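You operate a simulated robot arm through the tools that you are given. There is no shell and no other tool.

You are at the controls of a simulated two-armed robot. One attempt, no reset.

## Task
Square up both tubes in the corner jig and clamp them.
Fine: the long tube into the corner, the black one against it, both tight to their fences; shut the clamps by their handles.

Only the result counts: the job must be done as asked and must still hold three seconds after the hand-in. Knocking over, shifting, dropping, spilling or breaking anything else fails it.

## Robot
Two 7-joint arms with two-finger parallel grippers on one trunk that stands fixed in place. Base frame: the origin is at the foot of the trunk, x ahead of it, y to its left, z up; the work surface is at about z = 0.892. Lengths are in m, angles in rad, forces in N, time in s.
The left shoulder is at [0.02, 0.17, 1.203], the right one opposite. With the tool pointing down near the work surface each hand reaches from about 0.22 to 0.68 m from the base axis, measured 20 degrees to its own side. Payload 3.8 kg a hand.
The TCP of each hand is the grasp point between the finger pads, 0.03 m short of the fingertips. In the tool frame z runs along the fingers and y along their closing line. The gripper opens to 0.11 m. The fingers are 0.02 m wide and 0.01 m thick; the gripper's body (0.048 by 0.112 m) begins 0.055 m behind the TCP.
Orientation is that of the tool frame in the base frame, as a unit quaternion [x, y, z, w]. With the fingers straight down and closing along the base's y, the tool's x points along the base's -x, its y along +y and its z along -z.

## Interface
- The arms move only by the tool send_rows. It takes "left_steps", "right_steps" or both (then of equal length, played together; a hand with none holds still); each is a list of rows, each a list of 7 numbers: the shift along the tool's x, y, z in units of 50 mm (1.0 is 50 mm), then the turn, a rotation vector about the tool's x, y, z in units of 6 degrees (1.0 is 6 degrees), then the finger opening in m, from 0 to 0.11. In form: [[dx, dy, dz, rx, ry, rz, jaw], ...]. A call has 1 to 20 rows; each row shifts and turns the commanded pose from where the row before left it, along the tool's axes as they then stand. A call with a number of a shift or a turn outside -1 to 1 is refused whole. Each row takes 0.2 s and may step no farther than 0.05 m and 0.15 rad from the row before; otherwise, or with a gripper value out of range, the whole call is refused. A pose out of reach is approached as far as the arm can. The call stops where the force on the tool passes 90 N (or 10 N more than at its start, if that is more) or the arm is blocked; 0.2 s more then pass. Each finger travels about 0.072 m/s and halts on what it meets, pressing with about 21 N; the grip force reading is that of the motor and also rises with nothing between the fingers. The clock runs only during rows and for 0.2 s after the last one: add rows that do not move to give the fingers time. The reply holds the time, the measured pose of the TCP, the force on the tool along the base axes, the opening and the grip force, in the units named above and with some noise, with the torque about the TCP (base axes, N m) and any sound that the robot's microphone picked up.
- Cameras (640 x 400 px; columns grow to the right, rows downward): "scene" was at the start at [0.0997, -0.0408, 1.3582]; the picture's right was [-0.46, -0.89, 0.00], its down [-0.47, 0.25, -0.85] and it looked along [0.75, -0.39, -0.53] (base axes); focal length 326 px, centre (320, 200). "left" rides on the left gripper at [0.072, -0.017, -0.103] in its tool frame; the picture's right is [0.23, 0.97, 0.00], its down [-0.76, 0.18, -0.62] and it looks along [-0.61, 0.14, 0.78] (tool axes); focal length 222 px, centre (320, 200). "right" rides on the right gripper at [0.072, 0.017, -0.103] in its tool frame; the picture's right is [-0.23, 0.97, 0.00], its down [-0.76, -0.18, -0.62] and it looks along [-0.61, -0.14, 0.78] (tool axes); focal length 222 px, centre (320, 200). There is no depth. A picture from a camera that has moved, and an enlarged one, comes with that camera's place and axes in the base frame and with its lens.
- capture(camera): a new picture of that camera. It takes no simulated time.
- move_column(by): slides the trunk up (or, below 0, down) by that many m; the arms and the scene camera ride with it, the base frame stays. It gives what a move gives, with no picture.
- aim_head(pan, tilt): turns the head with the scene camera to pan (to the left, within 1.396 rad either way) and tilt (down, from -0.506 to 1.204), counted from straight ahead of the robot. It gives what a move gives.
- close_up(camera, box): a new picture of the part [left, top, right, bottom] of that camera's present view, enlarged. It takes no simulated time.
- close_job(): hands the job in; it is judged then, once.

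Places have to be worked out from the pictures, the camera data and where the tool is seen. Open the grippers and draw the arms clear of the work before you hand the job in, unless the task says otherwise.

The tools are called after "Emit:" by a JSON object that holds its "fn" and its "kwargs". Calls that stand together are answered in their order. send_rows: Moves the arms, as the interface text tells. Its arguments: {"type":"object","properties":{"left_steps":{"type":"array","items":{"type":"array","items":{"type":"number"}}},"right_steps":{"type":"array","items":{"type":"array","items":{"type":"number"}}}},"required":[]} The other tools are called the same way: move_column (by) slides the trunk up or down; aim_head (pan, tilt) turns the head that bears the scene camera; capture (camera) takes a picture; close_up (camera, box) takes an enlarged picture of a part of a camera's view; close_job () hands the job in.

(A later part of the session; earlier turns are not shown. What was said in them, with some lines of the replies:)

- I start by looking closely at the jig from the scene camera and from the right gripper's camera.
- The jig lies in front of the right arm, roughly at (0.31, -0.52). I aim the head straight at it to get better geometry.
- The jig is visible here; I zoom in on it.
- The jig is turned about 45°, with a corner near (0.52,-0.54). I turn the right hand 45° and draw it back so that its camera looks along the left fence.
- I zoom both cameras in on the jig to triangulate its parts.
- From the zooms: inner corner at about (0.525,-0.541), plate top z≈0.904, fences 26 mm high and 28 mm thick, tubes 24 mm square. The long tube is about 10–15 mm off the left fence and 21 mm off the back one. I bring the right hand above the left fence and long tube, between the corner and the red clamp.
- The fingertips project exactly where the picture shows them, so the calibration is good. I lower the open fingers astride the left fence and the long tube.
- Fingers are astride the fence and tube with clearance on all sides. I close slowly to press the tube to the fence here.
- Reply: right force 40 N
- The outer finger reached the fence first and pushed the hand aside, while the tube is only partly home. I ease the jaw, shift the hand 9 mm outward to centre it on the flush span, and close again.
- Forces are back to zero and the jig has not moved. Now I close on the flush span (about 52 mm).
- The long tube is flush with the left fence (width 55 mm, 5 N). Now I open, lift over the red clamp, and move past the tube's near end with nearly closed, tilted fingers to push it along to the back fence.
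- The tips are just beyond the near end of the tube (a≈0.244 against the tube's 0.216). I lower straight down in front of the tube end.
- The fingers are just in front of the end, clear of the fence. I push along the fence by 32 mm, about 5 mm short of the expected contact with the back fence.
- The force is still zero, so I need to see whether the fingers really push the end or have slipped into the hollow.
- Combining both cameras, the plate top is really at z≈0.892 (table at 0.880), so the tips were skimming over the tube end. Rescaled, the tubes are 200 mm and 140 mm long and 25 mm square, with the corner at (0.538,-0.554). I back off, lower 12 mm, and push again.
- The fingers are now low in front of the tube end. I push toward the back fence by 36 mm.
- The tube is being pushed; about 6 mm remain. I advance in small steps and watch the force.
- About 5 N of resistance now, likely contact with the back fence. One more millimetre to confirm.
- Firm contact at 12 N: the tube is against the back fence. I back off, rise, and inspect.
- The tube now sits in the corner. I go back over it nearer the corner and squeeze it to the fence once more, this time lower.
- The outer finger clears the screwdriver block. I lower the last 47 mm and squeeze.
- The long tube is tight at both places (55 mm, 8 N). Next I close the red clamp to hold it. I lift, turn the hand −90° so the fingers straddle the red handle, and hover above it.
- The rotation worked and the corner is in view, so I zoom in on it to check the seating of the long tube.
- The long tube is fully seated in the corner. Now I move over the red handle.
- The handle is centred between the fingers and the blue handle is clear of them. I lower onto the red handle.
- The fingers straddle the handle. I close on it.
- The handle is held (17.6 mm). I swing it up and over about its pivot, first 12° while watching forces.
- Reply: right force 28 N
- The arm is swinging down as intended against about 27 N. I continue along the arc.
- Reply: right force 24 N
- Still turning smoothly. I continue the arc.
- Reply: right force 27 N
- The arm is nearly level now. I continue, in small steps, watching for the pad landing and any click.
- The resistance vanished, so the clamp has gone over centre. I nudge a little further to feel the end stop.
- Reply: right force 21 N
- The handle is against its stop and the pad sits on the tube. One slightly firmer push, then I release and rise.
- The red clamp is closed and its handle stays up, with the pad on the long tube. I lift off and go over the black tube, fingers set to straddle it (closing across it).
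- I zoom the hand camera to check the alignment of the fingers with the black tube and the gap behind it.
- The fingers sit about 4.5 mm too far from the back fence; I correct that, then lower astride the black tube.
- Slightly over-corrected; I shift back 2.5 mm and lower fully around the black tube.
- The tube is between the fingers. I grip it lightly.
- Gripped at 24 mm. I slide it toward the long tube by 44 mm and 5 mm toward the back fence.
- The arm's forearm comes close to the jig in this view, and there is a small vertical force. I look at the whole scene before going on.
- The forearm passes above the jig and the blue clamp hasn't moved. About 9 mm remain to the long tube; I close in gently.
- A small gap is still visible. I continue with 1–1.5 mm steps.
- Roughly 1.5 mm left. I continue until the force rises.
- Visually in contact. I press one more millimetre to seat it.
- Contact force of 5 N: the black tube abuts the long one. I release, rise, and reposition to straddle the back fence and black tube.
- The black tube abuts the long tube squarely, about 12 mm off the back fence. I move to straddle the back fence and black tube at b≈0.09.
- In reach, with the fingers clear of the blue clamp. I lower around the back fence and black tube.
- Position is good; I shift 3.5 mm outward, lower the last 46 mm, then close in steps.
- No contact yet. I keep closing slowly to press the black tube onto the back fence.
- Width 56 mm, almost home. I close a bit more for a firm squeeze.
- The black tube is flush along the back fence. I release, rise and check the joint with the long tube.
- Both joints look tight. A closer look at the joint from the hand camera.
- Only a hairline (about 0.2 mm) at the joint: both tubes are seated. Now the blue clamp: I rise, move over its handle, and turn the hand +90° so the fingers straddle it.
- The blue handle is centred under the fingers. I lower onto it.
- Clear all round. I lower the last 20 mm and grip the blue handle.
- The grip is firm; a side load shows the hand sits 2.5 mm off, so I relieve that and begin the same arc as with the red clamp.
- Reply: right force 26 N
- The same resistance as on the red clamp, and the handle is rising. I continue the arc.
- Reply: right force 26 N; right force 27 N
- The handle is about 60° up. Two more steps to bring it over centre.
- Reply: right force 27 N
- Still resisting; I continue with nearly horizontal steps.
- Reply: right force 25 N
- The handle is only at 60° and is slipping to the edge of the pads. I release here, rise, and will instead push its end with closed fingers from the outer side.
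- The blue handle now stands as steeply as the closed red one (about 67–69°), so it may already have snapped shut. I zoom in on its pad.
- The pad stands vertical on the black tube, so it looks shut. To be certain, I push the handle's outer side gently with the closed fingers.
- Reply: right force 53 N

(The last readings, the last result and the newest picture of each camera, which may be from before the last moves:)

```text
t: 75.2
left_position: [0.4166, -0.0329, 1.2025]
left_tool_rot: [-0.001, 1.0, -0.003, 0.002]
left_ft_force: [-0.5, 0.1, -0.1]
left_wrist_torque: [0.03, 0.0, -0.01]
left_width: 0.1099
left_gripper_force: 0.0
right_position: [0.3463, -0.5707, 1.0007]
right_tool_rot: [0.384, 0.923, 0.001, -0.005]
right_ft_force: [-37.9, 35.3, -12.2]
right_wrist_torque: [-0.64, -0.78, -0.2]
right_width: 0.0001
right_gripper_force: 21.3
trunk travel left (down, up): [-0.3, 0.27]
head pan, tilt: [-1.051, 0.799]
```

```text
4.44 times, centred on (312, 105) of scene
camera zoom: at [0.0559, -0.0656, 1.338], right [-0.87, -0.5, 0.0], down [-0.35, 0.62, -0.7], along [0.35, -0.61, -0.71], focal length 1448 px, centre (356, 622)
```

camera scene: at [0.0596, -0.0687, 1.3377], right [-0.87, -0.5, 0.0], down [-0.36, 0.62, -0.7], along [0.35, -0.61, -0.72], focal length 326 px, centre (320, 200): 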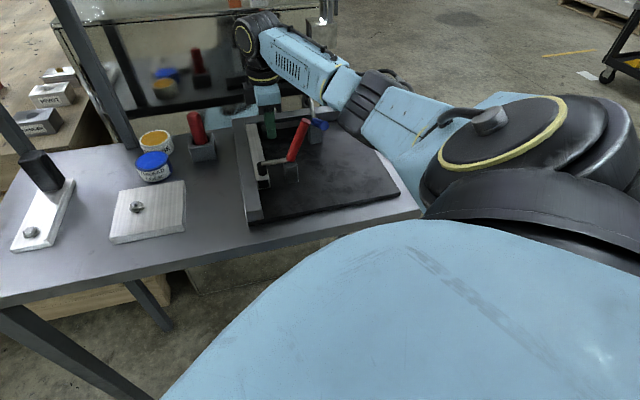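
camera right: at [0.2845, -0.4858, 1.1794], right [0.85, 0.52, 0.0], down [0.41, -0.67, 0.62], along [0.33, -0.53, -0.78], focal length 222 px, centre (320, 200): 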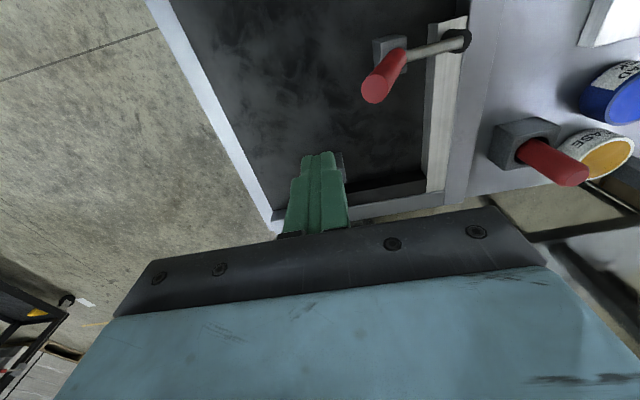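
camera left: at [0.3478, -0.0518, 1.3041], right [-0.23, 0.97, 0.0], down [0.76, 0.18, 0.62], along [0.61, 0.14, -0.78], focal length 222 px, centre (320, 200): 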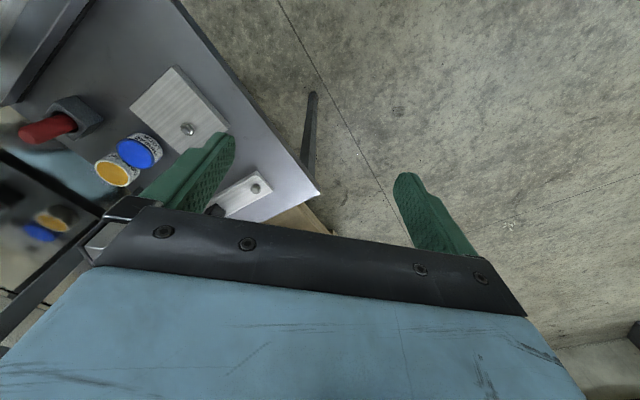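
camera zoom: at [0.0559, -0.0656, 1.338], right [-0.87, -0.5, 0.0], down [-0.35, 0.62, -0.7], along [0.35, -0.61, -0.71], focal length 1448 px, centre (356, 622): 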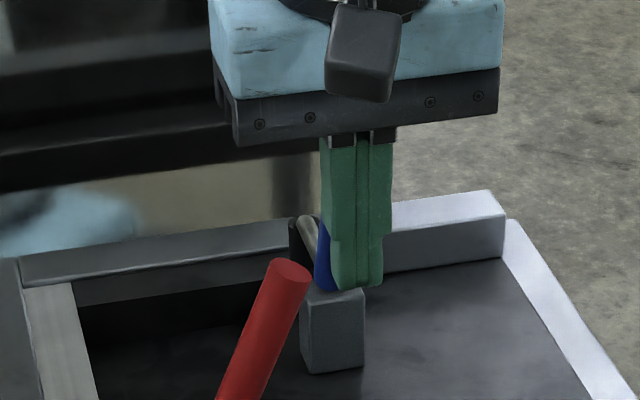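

At 52 N the handle does not move any more: the blue clamp is against its stop. I back off, rise, and inspect everything.

Emit:
{"fn": "send_rows", "kwargs": {"right_steps": [[0.2, 0, 0, 0, 0, 0, 0], [0.4, 0, 0, 0, 0, 0, 0], [0, 0, -0.8, 0, 0, 0, 0], [0, 0, -0.8, 0, 0, 0, 0], [0.9, 0, -0.3, 0, 0, 0, 0], [0.9, 0, -0.3, 0, 0, 0, 0], [0, 0, 0, 0, 0, 0, 0]]}}

Emit:
{"fn": "close_up", "kwargs": {"camera": "scene", "box": [240, 80, 368, 180]}}

Emit:
{"fn": "close_up", "kwargs": {"camera": "scene", "box": [290, 90, 338, 135]}}

Emit:
{"fn": "close_up", "kwargs": {"camera": "scene", "box": [250, 130, 314, 190]}}

```text
t: 76.8
left_position: [0.4199, -0.0368, 1.2001]
left_tool_rot: [0.0, 1.0, 0.0, 0.0]
left_ft_force: [0.3, 0.6, 0.5]
left_wrist_torque: [-0.01, 0.01, 0.01]
left_width: 0.1101
left_gripper_force: 0.0
right_position: [0.2675, -0.4899, 1.1081]
right_tool_rot: [0.385, 0.923, 0.0, 0.0]
right_ft_force: [0.3, -0.3, 0.6]
right_wrist_torque: [-0.03, 0.02, -0.01]
right_width: 0.0001
right_gripper_force: 21.2
trunk travel left (down, up): [-0.3, 0.27]
head pan, tilt: [-1.051, 0.799]
```

```text
4.00 times, centred on (304, 130) of scene
camera zoom: at [0.0607, -0.0696, 1.3376], right [-0.87, -0.5, 0.0], down [-0.36, 0.62, -0.7], along [0.35, -0.6, -0.72], focal length 1304 px, centre (384, 480)
```

zoom: 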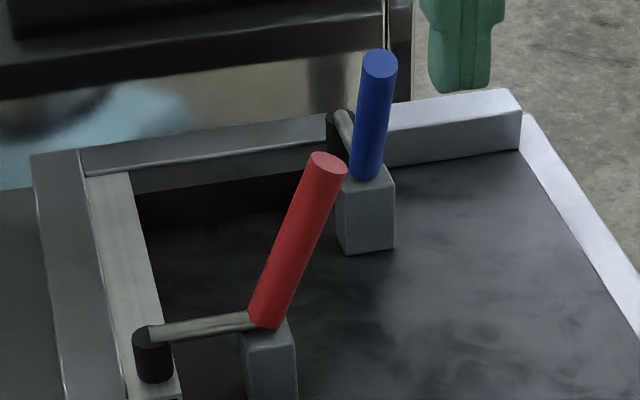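

```text
8.89 times, centred on (314, 112) of scene
camera zoom: at [0.0607, -0.0696, 1.3376], right [-0.87, -0.5, 0.0], down [-0.36, 0.62, -0.7], along [0.35, -0.6, -0.72], focal length 2897 px, centre (373, 978)
```

zoom: 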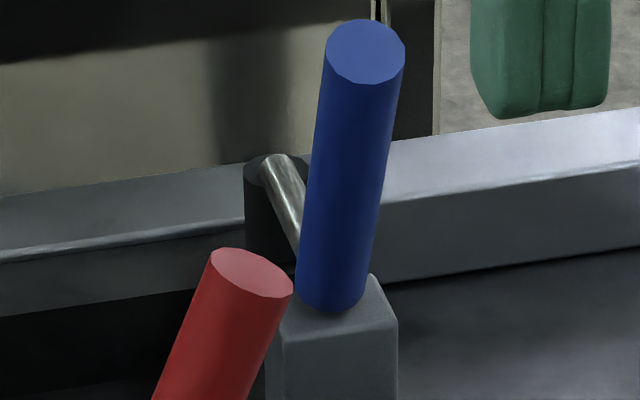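

```text
6.67 times, centred on (282, 160) of scene
camera zoom: at [0.0607, -0.0696, 1.3376], right [-0.87, -0.5, 0.0], down [-0.36, 0.62, -0.7], along [0.35, -0.6, -0.72], focal length 2173 px, centre (573, 467)
```

zoom: 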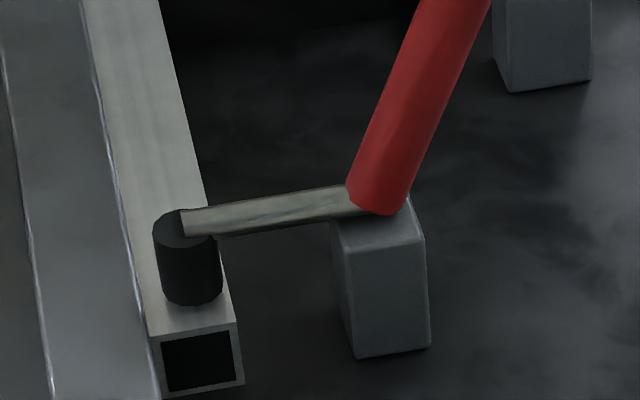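

Both handles now stand at the same closed angle (about 66°) with pads flat on the tubes. I check the joints again from both cameras.

Emit:
{"fn": "close_up", "kwargs": {"camera": "scene", "box": [245, 100, 293, 130]}}

Emit:
{"fn": "close_up", "kwargs": {"camera": "scene", "box": [300, 95, 364, 135]}}

Emit:
{"fn": "capture", "kwargs": {"camera": "right"}}

Emit:
{"fn": "capture", "kwargs": {"camera": "scene"}}

```text
13.33 times, centred on (269, 115) of scene
camera zoom: at [0.0607, -0.0696, 1.3376], right [-0.87, -0.5, 0.0], down [-0.36, 0.62, -0.7], along [0.35, -0.6, -0.72], focal length 4345 px, centre (1000, 1333)
```

zoom: 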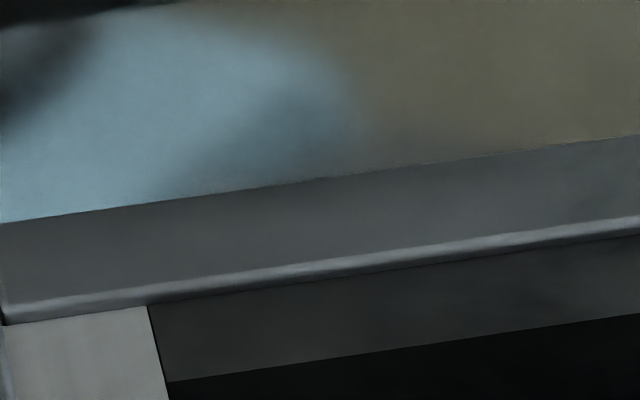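

```text
10.00 times, centred on (332, 115) of scene
camera zoom: at [0.0607, -0.0696, 1.3376], right [-0.87, -0.5, 0.0], down [-0.36, 0.62, -0.7], along [0.35, -0.6, -0.72], focal length 3259 px, centre (200, 1050)
```

zoom: 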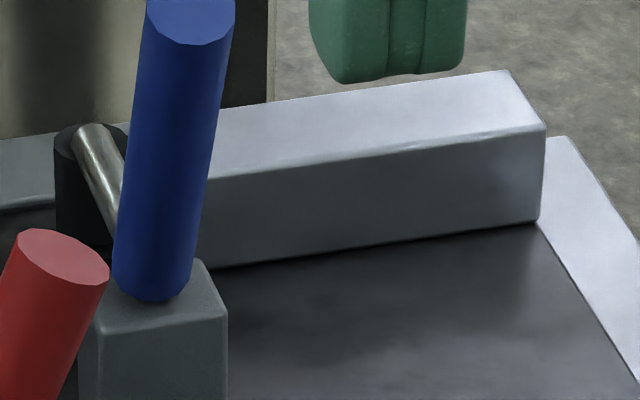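

```text
taken
camera right: at [0.229, -0.4268, 1.2132], right [0.85, 0.52, 0.0], down [0.41, -0.67, 0.62], along [0.33, -0.53, -0.78], focal length 222 px, centre (320, 200)
```

right: 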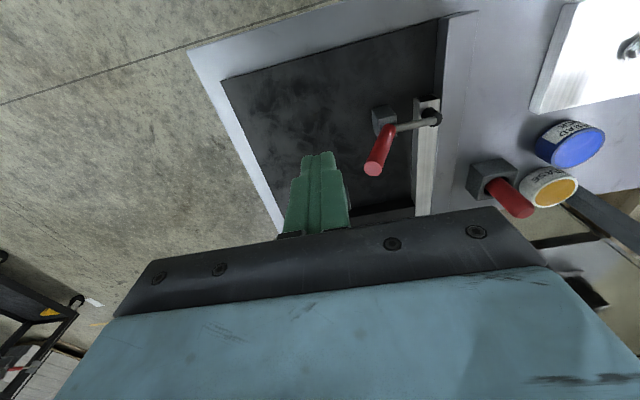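

```text
taken
camera scene: at [0.0607, -0.0696, 1.3376], right [-0.87, -0.5, 0.0], down [-0.36, 0.62, -0.7], along [0.35, -0.6, -0.72], focal length 326 px, centre (320, 200)
```

scene: 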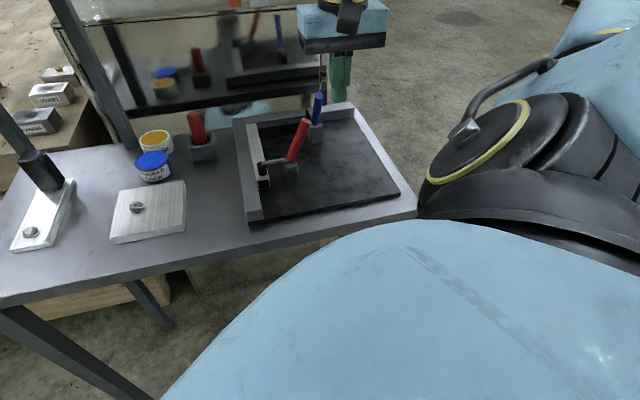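

The left part is tight. I move the hand camera over the right end of the black tube to verify it is flush there too.

Emit:
{"fn": "send_rows", "kwargs": {"right_steps": [[0, 0, -0.6, 0, 0, 0, 0], [-0.88, -0.076, 0, 0, 0, 0, 0], [-0.88, -0.076, 0, 0, 0, 0, 0], [-0.88, -0.076, 0, 0, 0, 0, 0], [-0.88, -0.076, 0, 0, 0, 0, 0], [-0.88, -0.076, 0, 0, 0, 0, 0], [0, 0, 0, 0, 0, 0, 0]]}}

Emit:
{"fn": "capture", "kwargs": {"camera": "right"}}

Emit:
{"fn": "close_up", "kwargs": {"camera": "right", "box": [240, 50, 480, 200]}}

```text
t: 78.4
left_position: [0.4214, -0.0364, 1.2004]
left_tool_rot: [0.0, 1.0, 0.001, 0.001]
left_ft_force: [-0.2, 0.0, 0.0]
left_wrist_torque: [0.05, 0.0, 0.03]
left_width: 0.1098
left_gripper_force: 0.1
right_position: [0.4064, -0.6603, 1.1419]
right_tool_rot: [0.384, 0.923, 0.0, 0.001]
right_ft_force: [0.7, 0.3, 0.3]
right_wrist_torque: [0.01, -0.04, -0.01]
right_width: 0.0001
right_gripper_force: 21.3
trunk travel left (down, up): [-0.3, 0.27]
head pan, tilt: [-1.051, 0.799]
```

```text
taken
camera right: at [0.3657, -0.5974, 1.2454], right [0.85, 0.53, 0.0], down [0.41, -0.67, 0.62], along [0.33, -0.53, -0.78], focal length 222 px, centre (320, 200)
```

right: 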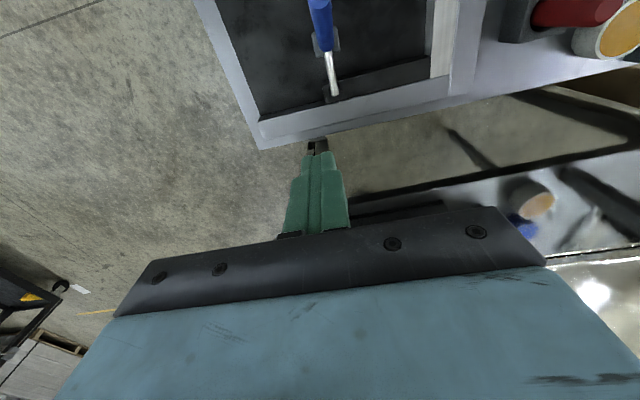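

```text
2.67 times, centred on (360, 125) of right
camera zoom: at [0.3657, -0.5974, 1.2454], right [0.85, 0.53, 0.0], down [0.41, -0.67, 0.62], along [0.33, -0.53, -0.78], focal length 592 px, centre (213, 400)
```

zoom: 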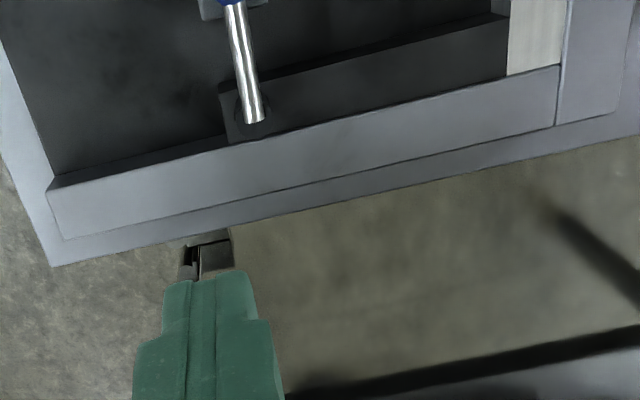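

Emit:
{"fn": "close_up", "kwargs": {"camera": "right", "box": [310, 75, 374, 115]}}

Emit:
{"fn": "close_up", "kwargs": {"camera": "right", "box": [390, 50, 470, 100]}}

```text
10.00 times, centred on (342, 95) of right
camera zoom: at [0.3657, -0.5974, 1.2454], right [0.85, 0.53, 0.0], down [0.41, -0.67, 0.62], along [0.33, -0.53, -0.78], focal length 2221 px, centre (100, 1250)
```

zoom: 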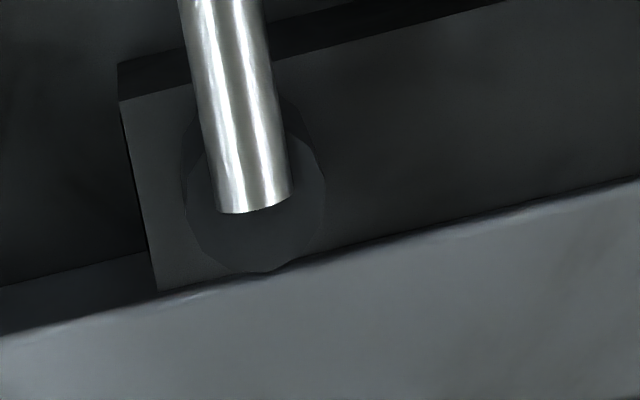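

```text
8.00 times, centred on (430, 75) of right
camera zoom: at [0.3657, -0.5974, 1.2454], right [0.85, 0.53, 0.0], down [0.41, -0.67, 0.62], along [0.33, -0.53, -0.78], focal length 1777 px, centre (-560, 1200)
```

zoom: 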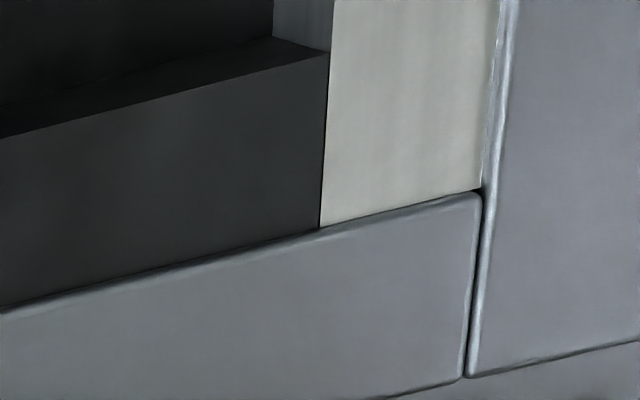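

All joints are flush along their whole length and both pads hold. I open the gripper, retreat up and back clear of the work.

Emit:
{"fn": "send_rows", "kwargs": {"right_steps": [[0, 0, -0.7, 0, 0, 0, 0.0], [0, 0, -0.7, 0, 0, 0, 0.0], [0.9, 0, 0, 0, 0, 0, 0.03], [0.9, 0, 0, 0, 0, 0, 0.06], [0.9, 0, 0, 0, 0, 0, 0.09], [0.9, 0, 0, 0, 0, 0, 0.11], [0.9, 0, 0, 0, 0, 0, 0.11], [0.5, 0, 0, 0, 0, 0, 0.11], [0, 0, 0, 0, 0, 0, 0.11], [0, 0, 0, 0, 0, 0, 0.11]]}}

Emit:
{"fn": "capture", "kwargs": {"camera": "scene"}}

Emit:
{"fn": "close_up", "kwargs": {"camera": "scene", "box": [220, 80, 412, 230]}}

```text
t: 80.6
left_position: [0.4202, -0.0364, 1.2003]
left_tool_rot: [-0.001, 1.0, 0.0, 0.0]
left_ft_force: [0.0, -0.3, 0.4]
left_wrist_torque: [0.01, -0.03, -0.02]
left_width: 0.1099
left_gripper_force: 0.1
right_position: [0.2303, -0.4803, 1.2092]
right_tool_rot: [0.385, 0.923, 0.0, 0.001]
right_ft_force: [0.7, -0.5, -0.4]
right_wrist_torque: [0.0, 0.04, 0.0]
right_width: 0.1099
right_gripper_force: 0.1
trunk travel left (down, up): [-0.3, 0.27]
head pan, tilt: [-1.051, 0.799]
```

```text
taken
camera scene: at [0.0608, -0.0693, 1.3376], right [-0.87, -0.5, 0.0], down [-0.36, 0.62, -0.7], along [0.35, -0.6, -0.72], focal length 326 px, centre (320, 200)
```

scene: 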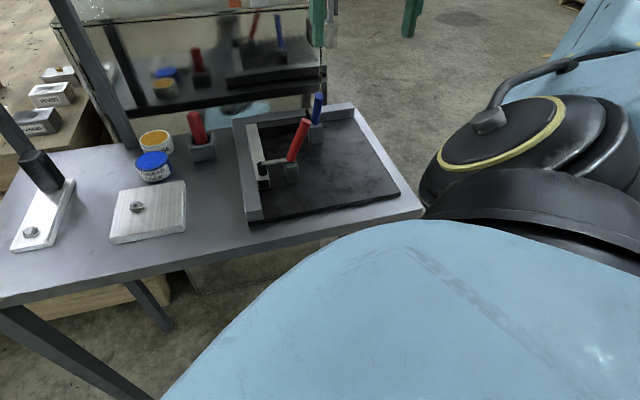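

```text
2.67 times, centred on (316, 155) of scene
camera zoom: at [0.0608, -0.0693, 1.3376], right [-0.87, -0.5, 0.0], down [-0.36, 0.62, -0.7], along [0.35, -0.6, -0.72], focal length 869 px, centre (331, 320)
```

zoom: 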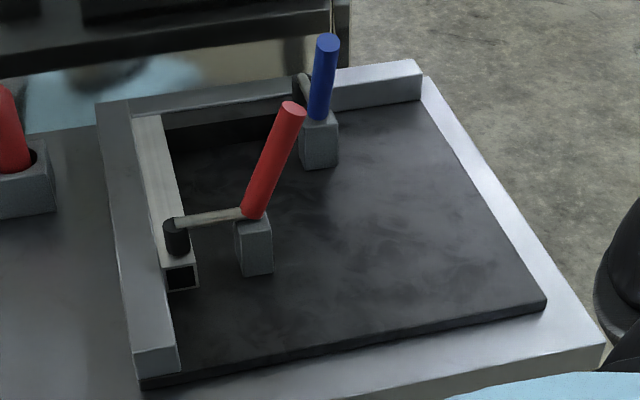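

Both tubes are seated and clamped, nothing else on the table has moved, the grippers are open and the arms are clear. I hand the job in.

Emit:
{"fn": "close_job", "kwargs": {}}

```text
The job is handed in.
```

Both tubes are squared up in the corner jig and clamped, and I have handed the job in. I have not seen the verdict from the judging.

- **Long tube:** it is pushed fully into the corner, flush with the left fence and with its end against the back fence.
- **Black tube:** it is flush along the back fence, with its end against the long tube. The only gap I could see is a hairline of about 0.2 mm at that joint.
- **Clamps:** both were shut by their handles, stand at the same closed angle of about 66°, and have their pads on the tubes. The red handle stopped moving at about 18 N and the blue one at about 52 N.
- **Everything else:** nothing else on the table appears to have moved. Both grippers are open and the arms are clear of the work.

The blue handle slipped to the edge of the finger pads near the end of its swing. I released it and finished by pushing it to its stop with closed fingers.
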